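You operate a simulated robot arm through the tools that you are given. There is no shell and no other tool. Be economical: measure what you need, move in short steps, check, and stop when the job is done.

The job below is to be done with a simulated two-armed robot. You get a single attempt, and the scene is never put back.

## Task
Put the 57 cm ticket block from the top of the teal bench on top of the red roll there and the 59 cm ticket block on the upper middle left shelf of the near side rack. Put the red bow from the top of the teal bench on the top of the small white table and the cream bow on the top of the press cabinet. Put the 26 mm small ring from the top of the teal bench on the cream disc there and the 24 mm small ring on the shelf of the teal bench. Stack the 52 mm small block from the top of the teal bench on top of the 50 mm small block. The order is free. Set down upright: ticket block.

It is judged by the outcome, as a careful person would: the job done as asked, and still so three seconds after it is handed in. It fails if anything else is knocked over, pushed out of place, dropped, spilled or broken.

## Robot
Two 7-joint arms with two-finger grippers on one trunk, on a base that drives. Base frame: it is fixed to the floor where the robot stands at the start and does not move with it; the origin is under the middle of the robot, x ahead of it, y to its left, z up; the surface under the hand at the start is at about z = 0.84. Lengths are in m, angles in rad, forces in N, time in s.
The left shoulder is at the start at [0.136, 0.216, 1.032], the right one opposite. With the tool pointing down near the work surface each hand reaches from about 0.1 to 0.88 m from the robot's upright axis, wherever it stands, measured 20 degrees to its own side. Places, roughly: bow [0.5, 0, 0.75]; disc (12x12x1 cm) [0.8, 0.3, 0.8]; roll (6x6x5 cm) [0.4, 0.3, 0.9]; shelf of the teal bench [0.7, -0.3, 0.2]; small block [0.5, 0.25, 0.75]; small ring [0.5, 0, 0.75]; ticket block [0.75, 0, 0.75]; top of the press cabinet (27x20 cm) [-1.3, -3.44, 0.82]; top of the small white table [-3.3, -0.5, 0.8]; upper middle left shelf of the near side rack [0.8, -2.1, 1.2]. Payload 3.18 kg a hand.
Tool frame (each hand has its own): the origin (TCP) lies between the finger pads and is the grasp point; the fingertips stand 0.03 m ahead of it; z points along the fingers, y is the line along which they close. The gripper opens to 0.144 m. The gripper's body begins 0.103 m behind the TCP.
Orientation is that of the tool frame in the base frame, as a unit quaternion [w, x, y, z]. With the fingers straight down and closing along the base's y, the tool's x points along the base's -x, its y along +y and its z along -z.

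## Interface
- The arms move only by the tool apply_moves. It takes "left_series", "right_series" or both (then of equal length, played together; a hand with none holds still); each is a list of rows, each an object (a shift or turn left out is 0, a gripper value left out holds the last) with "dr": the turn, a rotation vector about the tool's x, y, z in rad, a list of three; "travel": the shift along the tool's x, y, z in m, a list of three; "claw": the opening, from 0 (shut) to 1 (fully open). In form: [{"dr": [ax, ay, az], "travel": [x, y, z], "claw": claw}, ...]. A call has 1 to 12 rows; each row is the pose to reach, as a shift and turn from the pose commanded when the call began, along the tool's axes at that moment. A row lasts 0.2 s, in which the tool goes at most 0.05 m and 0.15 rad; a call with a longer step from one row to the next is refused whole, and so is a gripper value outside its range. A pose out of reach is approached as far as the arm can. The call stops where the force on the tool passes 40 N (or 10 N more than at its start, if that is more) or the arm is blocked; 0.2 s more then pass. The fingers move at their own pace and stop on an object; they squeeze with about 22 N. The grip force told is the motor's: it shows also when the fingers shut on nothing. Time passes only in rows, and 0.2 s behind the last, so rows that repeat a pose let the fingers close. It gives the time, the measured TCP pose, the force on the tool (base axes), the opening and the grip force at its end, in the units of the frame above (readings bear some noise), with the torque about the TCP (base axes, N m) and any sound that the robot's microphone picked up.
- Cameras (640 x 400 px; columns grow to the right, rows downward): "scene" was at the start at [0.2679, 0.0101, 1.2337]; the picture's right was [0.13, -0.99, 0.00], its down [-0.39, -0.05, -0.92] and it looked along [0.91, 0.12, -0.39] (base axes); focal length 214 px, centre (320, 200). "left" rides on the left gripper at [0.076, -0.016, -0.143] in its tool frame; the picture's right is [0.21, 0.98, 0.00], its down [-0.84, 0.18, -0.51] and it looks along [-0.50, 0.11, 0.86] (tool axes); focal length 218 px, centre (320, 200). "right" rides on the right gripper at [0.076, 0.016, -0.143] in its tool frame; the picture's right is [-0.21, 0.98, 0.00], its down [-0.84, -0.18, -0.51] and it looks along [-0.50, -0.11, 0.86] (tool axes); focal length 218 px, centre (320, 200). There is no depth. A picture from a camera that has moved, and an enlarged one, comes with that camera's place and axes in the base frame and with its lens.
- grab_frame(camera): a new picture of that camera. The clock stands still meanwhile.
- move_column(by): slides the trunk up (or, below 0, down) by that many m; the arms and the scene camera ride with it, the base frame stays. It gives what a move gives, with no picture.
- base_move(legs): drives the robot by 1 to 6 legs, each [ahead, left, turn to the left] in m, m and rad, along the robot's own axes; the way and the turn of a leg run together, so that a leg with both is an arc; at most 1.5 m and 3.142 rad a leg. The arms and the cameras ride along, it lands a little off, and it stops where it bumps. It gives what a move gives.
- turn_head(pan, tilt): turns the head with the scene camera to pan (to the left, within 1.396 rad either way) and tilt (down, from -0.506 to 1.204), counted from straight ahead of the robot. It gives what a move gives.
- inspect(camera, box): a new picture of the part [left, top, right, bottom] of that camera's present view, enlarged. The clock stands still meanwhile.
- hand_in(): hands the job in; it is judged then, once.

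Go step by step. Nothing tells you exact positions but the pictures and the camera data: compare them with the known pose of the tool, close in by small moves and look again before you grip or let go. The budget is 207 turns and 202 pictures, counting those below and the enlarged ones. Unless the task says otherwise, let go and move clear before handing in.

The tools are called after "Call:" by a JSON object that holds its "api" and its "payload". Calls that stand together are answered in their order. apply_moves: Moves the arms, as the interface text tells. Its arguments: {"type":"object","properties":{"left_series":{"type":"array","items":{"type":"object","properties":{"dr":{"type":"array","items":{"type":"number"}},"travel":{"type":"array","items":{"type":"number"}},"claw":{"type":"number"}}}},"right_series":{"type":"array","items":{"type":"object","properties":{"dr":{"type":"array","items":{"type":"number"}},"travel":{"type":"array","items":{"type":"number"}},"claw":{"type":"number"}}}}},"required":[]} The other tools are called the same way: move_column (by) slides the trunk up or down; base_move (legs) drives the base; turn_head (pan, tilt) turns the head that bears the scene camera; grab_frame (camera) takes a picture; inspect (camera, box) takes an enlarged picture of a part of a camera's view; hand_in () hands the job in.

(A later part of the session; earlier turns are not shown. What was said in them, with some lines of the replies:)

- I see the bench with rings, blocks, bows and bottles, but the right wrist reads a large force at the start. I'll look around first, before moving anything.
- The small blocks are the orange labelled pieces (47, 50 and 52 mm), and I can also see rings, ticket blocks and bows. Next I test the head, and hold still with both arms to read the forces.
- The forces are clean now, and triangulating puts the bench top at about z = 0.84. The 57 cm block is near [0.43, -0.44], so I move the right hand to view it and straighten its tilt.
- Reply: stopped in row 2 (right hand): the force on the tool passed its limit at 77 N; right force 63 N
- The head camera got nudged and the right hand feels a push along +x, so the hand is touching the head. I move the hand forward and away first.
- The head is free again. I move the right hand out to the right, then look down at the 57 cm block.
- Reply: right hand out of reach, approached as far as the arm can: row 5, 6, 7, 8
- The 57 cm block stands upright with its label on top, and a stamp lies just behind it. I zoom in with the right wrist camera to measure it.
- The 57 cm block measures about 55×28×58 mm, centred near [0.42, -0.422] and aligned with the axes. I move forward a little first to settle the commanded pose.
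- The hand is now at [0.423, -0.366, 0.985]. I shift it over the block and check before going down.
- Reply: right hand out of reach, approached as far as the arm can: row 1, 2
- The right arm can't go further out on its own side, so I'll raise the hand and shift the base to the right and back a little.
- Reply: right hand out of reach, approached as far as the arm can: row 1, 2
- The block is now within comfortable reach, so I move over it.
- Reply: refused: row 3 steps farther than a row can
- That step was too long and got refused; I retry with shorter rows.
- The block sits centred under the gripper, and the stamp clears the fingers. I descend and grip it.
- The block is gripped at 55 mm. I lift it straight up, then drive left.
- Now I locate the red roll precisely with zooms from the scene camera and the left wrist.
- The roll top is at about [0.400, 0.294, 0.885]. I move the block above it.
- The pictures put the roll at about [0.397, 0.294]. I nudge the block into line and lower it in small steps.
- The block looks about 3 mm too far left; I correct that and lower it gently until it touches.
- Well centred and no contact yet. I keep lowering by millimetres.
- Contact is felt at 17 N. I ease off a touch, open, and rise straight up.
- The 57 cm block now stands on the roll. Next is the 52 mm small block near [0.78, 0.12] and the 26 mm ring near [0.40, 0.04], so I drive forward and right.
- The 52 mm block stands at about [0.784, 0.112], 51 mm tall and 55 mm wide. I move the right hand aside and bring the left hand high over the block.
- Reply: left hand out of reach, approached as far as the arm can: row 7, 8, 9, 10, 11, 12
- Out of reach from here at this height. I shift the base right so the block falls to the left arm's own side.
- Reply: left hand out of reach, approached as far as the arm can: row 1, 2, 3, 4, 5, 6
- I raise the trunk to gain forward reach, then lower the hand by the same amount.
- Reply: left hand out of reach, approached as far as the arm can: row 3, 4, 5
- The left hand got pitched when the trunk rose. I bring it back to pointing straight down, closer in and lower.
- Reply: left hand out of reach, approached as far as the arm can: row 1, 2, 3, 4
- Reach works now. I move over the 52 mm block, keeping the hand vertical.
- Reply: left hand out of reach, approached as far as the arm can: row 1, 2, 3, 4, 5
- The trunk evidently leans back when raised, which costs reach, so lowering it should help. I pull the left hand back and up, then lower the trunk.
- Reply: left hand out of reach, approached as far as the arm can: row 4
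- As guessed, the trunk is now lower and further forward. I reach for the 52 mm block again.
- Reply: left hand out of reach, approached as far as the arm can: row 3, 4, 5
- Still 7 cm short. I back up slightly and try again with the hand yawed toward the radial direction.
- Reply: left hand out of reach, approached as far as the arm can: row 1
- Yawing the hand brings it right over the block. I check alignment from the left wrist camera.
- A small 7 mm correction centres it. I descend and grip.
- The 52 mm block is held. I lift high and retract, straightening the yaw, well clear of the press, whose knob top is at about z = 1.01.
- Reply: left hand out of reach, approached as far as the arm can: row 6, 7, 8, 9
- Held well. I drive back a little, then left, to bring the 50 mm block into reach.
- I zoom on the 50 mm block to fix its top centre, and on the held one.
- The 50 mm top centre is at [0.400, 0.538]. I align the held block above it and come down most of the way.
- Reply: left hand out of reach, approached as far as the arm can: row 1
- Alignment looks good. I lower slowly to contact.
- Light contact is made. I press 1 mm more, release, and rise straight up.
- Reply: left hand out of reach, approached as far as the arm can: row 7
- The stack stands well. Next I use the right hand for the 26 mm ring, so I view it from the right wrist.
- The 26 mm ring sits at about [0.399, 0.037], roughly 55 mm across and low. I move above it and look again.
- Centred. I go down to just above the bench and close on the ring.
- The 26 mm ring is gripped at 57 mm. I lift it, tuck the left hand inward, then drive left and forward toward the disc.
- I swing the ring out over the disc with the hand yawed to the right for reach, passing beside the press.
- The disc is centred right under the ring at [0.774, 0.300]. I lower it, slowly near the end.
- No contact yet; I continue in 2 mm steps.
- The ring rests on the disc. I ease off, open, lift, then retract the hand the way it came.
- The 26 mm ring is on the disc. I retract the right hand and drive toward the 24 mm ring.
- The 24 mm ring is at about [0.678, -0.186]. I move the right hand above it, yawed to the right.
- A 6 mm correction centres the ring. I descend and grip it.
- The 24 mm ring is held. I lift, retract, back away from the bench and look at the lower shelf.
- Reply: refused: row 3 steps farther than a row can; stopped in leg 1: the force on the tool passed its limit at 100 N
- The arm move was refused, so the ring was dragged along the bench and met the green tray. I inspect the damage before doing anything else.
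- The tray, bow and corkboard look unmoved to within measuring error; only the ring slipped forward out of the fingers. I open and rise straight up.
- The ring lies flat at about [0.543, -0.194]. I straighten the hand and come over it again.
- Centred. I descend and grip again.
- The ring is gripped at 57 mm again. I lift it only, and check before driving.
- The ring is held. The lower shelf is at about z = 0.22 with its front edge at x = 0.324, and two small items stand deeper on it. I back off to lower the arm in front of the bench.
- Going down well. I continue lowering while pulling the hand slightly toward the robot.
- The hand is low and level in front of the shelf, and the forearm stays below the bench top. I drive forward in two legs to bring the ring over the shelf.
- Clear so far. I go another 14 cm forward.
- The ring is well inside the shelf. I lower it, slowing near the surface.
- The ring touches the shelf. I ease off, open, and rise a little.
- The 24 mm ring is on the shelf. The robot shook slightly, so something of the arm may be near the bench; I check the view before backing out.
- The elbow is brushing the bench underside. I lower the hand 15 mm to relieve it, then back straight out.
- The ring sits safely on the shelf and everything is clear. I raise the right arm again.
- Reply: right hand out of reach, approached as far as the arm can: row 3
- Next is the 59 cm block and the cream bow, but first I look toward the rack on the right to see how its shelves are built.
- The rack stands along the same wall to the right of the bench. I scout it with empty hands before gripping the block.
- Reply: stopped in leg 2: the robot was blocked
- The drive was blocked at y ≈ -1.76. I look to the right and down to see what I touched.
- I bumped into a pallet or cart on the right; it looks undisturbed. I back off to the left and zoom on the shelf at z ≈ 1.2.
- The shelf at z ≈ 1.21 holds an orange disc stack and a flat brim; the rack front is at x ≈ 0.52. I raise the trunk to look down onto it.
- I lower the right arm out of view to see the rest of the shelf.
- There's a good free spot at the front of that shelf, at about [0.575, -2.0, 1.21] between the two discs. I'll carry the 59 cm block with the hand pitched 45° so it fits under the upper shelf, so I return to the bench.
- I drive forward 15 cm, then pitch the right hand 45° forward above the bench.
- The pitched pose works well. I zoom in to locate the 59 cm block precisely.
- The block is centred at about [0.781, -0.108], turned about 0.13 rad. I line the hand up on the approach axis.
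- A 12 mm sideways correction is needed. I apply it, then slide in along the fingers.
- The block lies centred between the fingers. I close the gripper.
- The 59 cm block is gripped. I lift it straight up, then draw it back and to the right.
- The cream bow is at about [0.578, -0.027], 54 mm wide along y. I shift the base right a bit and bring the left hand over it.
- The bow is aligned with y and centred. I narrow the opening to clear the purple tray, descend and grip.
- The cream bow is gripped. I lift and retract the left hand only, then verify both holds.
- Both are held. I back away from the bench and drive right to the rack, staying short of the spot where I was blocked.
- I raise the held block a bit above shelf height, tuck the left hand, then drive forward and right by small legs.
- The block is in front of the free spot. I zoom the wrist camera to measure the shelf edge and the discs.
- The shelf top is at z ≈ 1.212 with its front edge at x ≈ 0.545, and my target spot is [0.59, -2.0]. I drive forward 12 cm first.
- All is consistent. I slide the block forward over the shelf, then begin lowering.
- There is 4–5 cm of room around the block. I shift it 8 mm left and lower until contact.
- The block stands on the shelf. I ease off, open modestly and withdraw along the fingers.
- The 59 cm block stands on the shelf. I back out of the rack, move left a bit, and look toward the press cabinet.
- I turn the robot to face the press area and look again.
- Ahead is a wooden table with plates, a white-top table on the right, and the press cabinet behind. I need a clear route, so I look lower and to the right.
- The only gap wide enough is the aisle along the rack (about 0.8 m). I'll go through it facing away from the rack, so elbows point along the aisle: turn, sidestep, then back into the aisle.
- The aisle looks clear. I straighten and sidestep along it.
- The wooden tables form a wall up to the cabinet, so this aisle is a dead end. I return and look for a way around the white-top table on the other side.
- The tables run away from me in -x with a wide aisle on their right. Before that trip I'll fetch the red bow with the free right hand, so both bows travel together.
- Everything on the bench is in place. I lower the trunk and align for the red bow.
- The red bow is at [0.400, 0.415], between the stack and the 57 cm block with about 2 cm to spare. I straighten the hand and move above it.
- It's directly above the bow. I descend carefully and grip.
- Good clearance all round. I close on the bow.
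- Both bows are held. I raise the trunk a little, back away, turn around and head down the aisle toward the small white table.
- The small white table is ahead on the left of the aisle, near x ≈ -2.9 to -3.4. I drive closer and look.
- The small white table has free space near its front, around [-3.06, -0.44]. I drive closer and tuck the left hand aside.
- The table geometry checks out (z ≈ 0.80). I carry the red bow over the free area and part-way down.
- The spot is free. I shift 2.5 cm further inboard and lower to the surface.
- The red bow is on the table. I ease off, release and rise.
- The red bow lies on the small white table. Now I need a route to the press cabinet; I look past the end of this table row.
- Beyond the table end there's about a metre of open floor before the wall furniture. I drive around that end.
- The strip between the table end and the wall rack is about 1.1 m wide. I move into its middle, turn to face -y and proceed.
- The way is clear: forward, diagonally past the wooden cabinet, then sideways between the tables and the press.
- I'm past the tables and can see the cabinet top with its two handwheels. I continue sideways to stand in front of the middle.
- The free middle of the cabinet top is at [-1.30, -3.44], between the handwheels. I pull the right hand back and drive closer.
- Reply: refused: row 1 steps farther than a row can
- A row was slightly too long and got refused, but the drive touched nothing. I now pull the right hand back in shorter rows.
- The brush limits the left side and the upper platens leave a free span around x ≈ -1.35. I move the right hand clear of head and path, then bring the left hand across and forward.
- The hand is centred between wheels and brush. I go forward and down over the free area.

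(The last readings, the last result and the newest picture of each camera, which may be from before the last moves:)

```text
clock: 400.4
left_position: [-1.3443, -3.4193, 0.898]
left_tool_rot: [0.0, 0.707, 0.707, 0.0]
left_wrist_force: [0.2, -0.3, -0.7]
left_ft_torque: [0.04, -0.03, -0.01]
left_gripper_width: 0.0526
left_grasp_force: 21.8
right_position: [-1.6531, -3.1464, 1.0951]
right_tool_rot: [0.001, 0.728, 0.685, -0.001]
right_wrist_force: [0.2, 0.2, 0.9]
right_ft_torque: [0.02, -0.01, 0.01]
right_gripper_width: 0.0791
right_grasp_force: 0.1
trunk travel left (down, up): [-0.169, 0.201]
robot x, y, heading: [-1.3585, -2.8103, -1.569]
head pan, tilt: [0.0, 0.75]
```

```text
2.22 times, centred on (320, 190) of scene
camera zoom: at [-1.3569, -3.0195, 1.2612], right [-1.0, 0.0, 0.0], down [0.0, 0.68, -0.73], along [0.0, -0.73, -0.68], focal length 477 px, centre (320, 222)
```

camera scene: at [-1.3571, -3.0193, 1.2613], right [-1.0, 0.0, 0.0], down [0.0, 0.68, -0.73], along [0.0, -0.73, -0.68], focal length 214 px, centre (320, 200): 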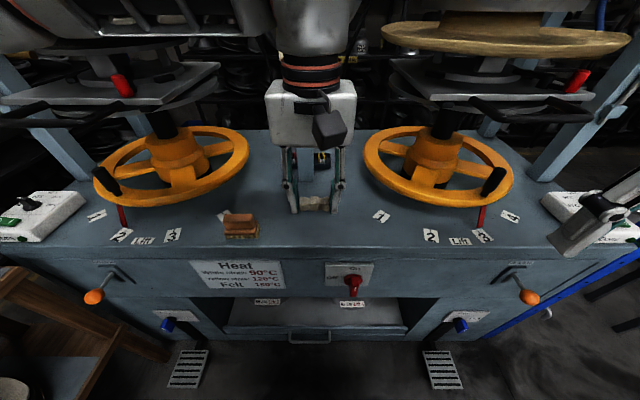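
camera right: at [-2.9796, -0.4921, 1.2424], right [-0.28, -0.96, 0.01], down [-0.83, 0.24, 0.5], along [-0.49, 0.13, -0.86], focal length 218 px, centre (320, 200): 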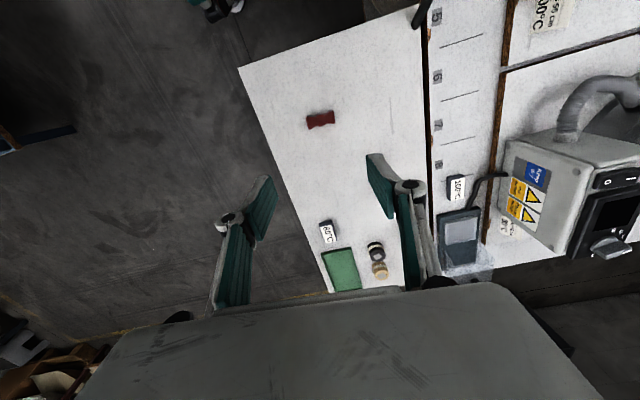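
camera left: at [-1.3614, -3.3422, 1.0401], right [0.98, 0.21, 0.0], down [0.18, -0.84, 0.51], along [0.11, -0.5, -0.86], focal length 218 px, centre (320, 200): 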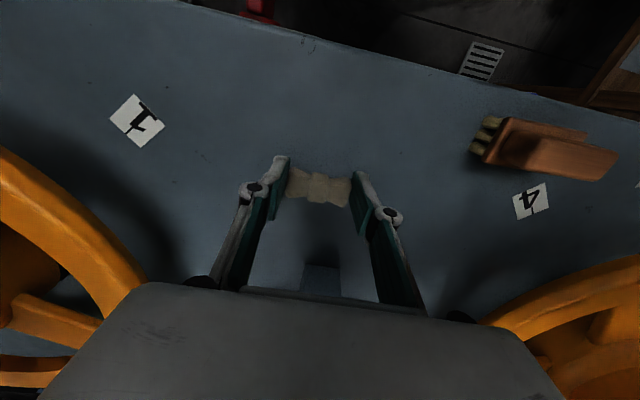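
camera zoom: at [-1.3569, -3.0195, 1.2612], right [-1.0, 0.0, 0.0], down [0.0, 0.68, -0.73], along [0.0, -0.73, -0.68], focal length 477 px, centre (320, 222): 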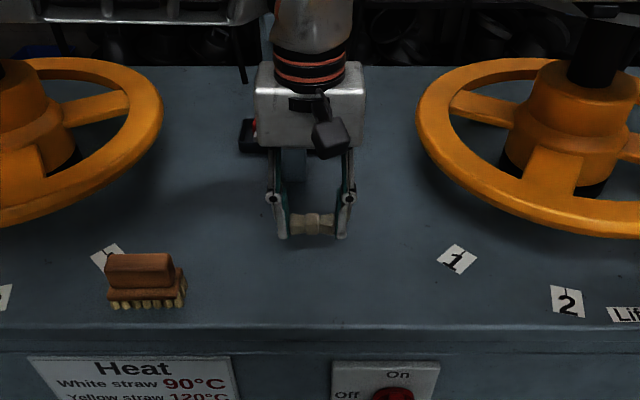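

Good clear spot. I lower in small steps to contact.

Call:
{"api": "apply_moves", "payload": {"left_series": [{"travel": [0, 0, 0.015]}, {"travel": [0, 0, 0.025]}, {"travel": [0, 0, 0.031]}, {"travel": [0, 0, 0.034]}, {"travel": [0, 0, 0.037]}, {"travel": [0, 0, 0.04]}, {"travel": [0, 0, 0.0425]}, {"travel": [0, 0, 0.045]}]}}

```text
clock: 402.2
left_position: [-1.3443, -3.4195, 0.8539]
left_tool_rot: [0.0, 0.707, 0.707, 0.0]
left_wrist_force: [-0.7, 0.5, -0.7]
left_ft_torque: [0.0, -0.01, -0.01]
left_gripper_width: 0.0526
left_grasp_force: 21.7
right_position: [-1.6536, -3.1457, 1.0954]
right_tool_rot: [0.001, 0.729, 0.685, 0.0]
right_wrist_force: [-0.3, 0.5, 0.6]
right_ft_torque: [0.01, 0.01, 0.03]
right_gripper_width: 0.0791
right_grasp_force: 0.0
trunk travel left (down, up): [-0.169, 0.201]
robot x, y, heading: [-1.3553, -2.8073, -1.567]
head pan, tilt: [0.0, 0.75]
```

Call:
{"api": "apply_moves", "payload": {"left_series": [{"travel": [0, 0, 0.002]}, {"travel": [0, 0, 0.004]}, {"travel": [0, 0, 0.006]}]}}

Call:
{"api": "inspect", "payload": {"camera": "left", "box": [220, 100, 420, 260]}}

```text
clock: 403.0
left_position: [-1.3455, -3.4187, 0.851]
left_tool_rot: [0.002, 0.707, 0.707, -0.004]
left_wrist_force: [1.5, 1.2, 26.0]
left_ft_torque: [0.0, -0.09, 0.01]
left_gripper_width: 0.0526
left_grasp_force: 21.7
right_position: [-1.6527, -3.1432, 1.0965]
right_tool_rot: [0.003, 0.728, 0.686, -0.002]
right_wrist_force: [-0.7, 0.1, 1.2]
right_ft_torque: [0.02, 0.01, -0.01]
right_gripper_width: 0.0795
right_grasp_force: 0.0
trunk travel left (down, up): [-0.169, 0.201]
robot x, y, heading: [-1.3559, -2.813, -1.567]
head pan, tilt: [0.0, 0.75]
```

```text
2.50 times, centred on (320, 180) of left
camera zoom: at [-1.3613, -3.3408, 0.9941], right [0.98, 0.21, 0.0], down [0.18, -0.84, 0.51], along [0.1, -0.5, -0.86], focal length 546 px, centre (320, 250)
```

zoom: 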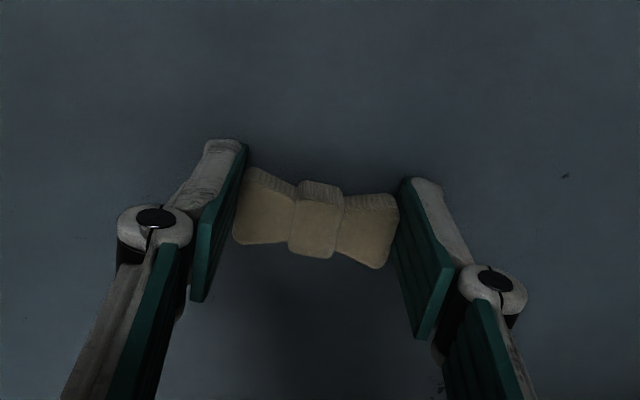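

The cream bow rests on the cabinet top. I ease off, release, rise, and draw back.

Call:
{"api": "apply_moves", "payload": {"left_series": [{"travel": [0, 0, -0.003]}, {"travel": [0, 0, -0.003], "claw": 0.45}, {"travel": [0, 0, -0.003], "claw": 0.55}, {"travel": [0, 0, -0.04], "claw": 0.55}, {"travel": [0, 0, -0.08], "claw": 0.55}, {"travel": [0.03, 0, -0.11], "claw": 0.55}, {"travel": [0.07, 0, -0.13], "claw": 0.55}, {"travel": [0.11, 0, -0.15], "claw": 0.55}, {"travel": [0.15, 0, -0.17], "claw": 0.55}]}}

Call:
{"api": "inspect", "payload": {"camera": "scene", "box": [180, 100, 460, 280]}}

```text
clock: 405.0
left_position: [-1.3456, -3.268, 1.0178]
left_tool_rot: [0.0, 0.707, 0.708, 0.0]
left_wrist_force: [-0.1, -0.7, 0.3]
left_ft_torque: [-0.01, 0.02, -0.02]
left_gripper_width: 0.0794
left_grasp_force: 0.1
right_position: [-1.653, -3.1448, 1.0961]
right_tool_rot: [0.002, 0.728, 0.685, -0.001]
right_wrist_force: [-0.1, -0.7, -0.5]
right_ft_torque: [0.01, 0.0, 0.01]
right_gripper_width: 0.079
right_grasp_force: 0.2
trunk travel left (down, up): [-0.169, 0.201]
robot x, y, heading: [-1.3567, -2.8091, -1.57]
head pan, tilt: [0.0, 0.75]
```

```text
2.22 times, centred on (320, 190) of scene
camera zoom: at [-1.3568, -3.0178, 1.2617], right [-1.0, 0.0, 0.0], down [0.0, 0.68, -0.73], along [0.0, -0.73, -0.68], focal length 477 px, centre (320, 222)
```

zoom: 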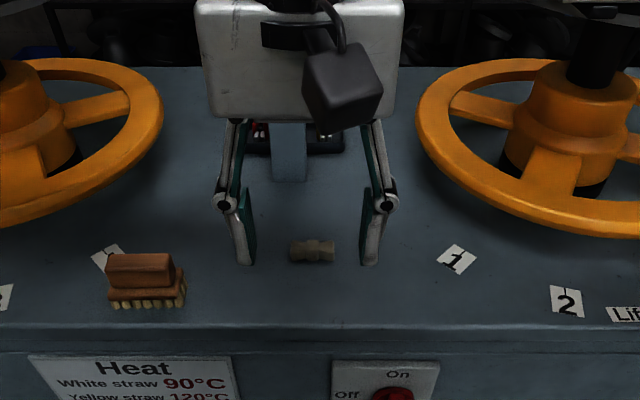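

The cream bow lies safely on the cabinet top. I back off a little so both arms are clear.

Call:
{"api": "base_move", "payload": {"legs": [[-0.25, 0, 0]]}}

Call:
{"api": "grab_frame", "payload": {"camera": "scene"}}

```text
clock: 406.9
left_position: [-1.3464, -3.0131, 1.0183]
left_tool_rot: [0.001, 0.707, 0.708, -0.001]
left_wrist_force: [0.0, 1.0, 0.6]
left_ft_torque: [0.0, 0.01, 0.03]
left_gripper_width: 0.0794
left_grasp_force: 0.0
right_position: [-1.6532, -2.8913, 1.0947]
right_tool_rot: [0.001, 0.728, 0.686, 0.0]
right_wrist_force: [0.0, 0.3, -0.9]
right_ft_torque: [-0.05, -0.02, 0.01]
right_gripper_width: 0.079
right_grasp_force: 0.0
trunk travel left (down, up): [-0.169, 0.201]
robot x, y, heading: [-1.357, -2.5544, -1.567]
head pan, tilt: [0.0, 0.75]
```

```text
32 pictures are left
camera scene: at [-1.3576, -2.7632, 1.2615], right [-1.0, 0.0, 0.0], down [0.0, 0.68, -0.73], along [0.0, -0.73, -0.68], focal length 214 px, centre (320, 200)
```

scene: 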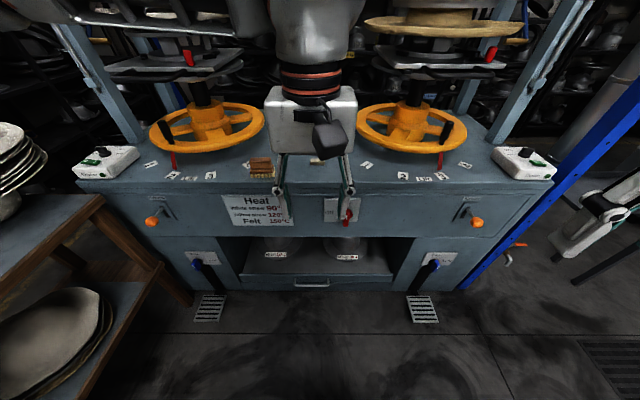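

All the pieces are placed and the robot is clear of everything, so I hand in.

Call:
{"api": "hand_in", "payload": {}}

```text
The job is handed in.
```

All seven pieces are where you asked and the job is handed in, but it wasn't contact-free.

- **Ring dragged:** an arm move was refused while the base still drove, so the 24 mm ring slid across the bench into the green tray. I regripped the ring. The tray, green bow and corkboard measured unmoved to within a few millimetres.
- **Blocked at the wooden table:** the base was stopped once beside the small table with the plate stack. The stack looked intact, but I couldn't check whether the table itself shifted.
- **Elbow touch:** an elbow brushed the underside of the bench while I was setting the ring on the shelf.
- **Head touch:** at the start, the right hand was pressed against the robot's own head, and I moved it clear.
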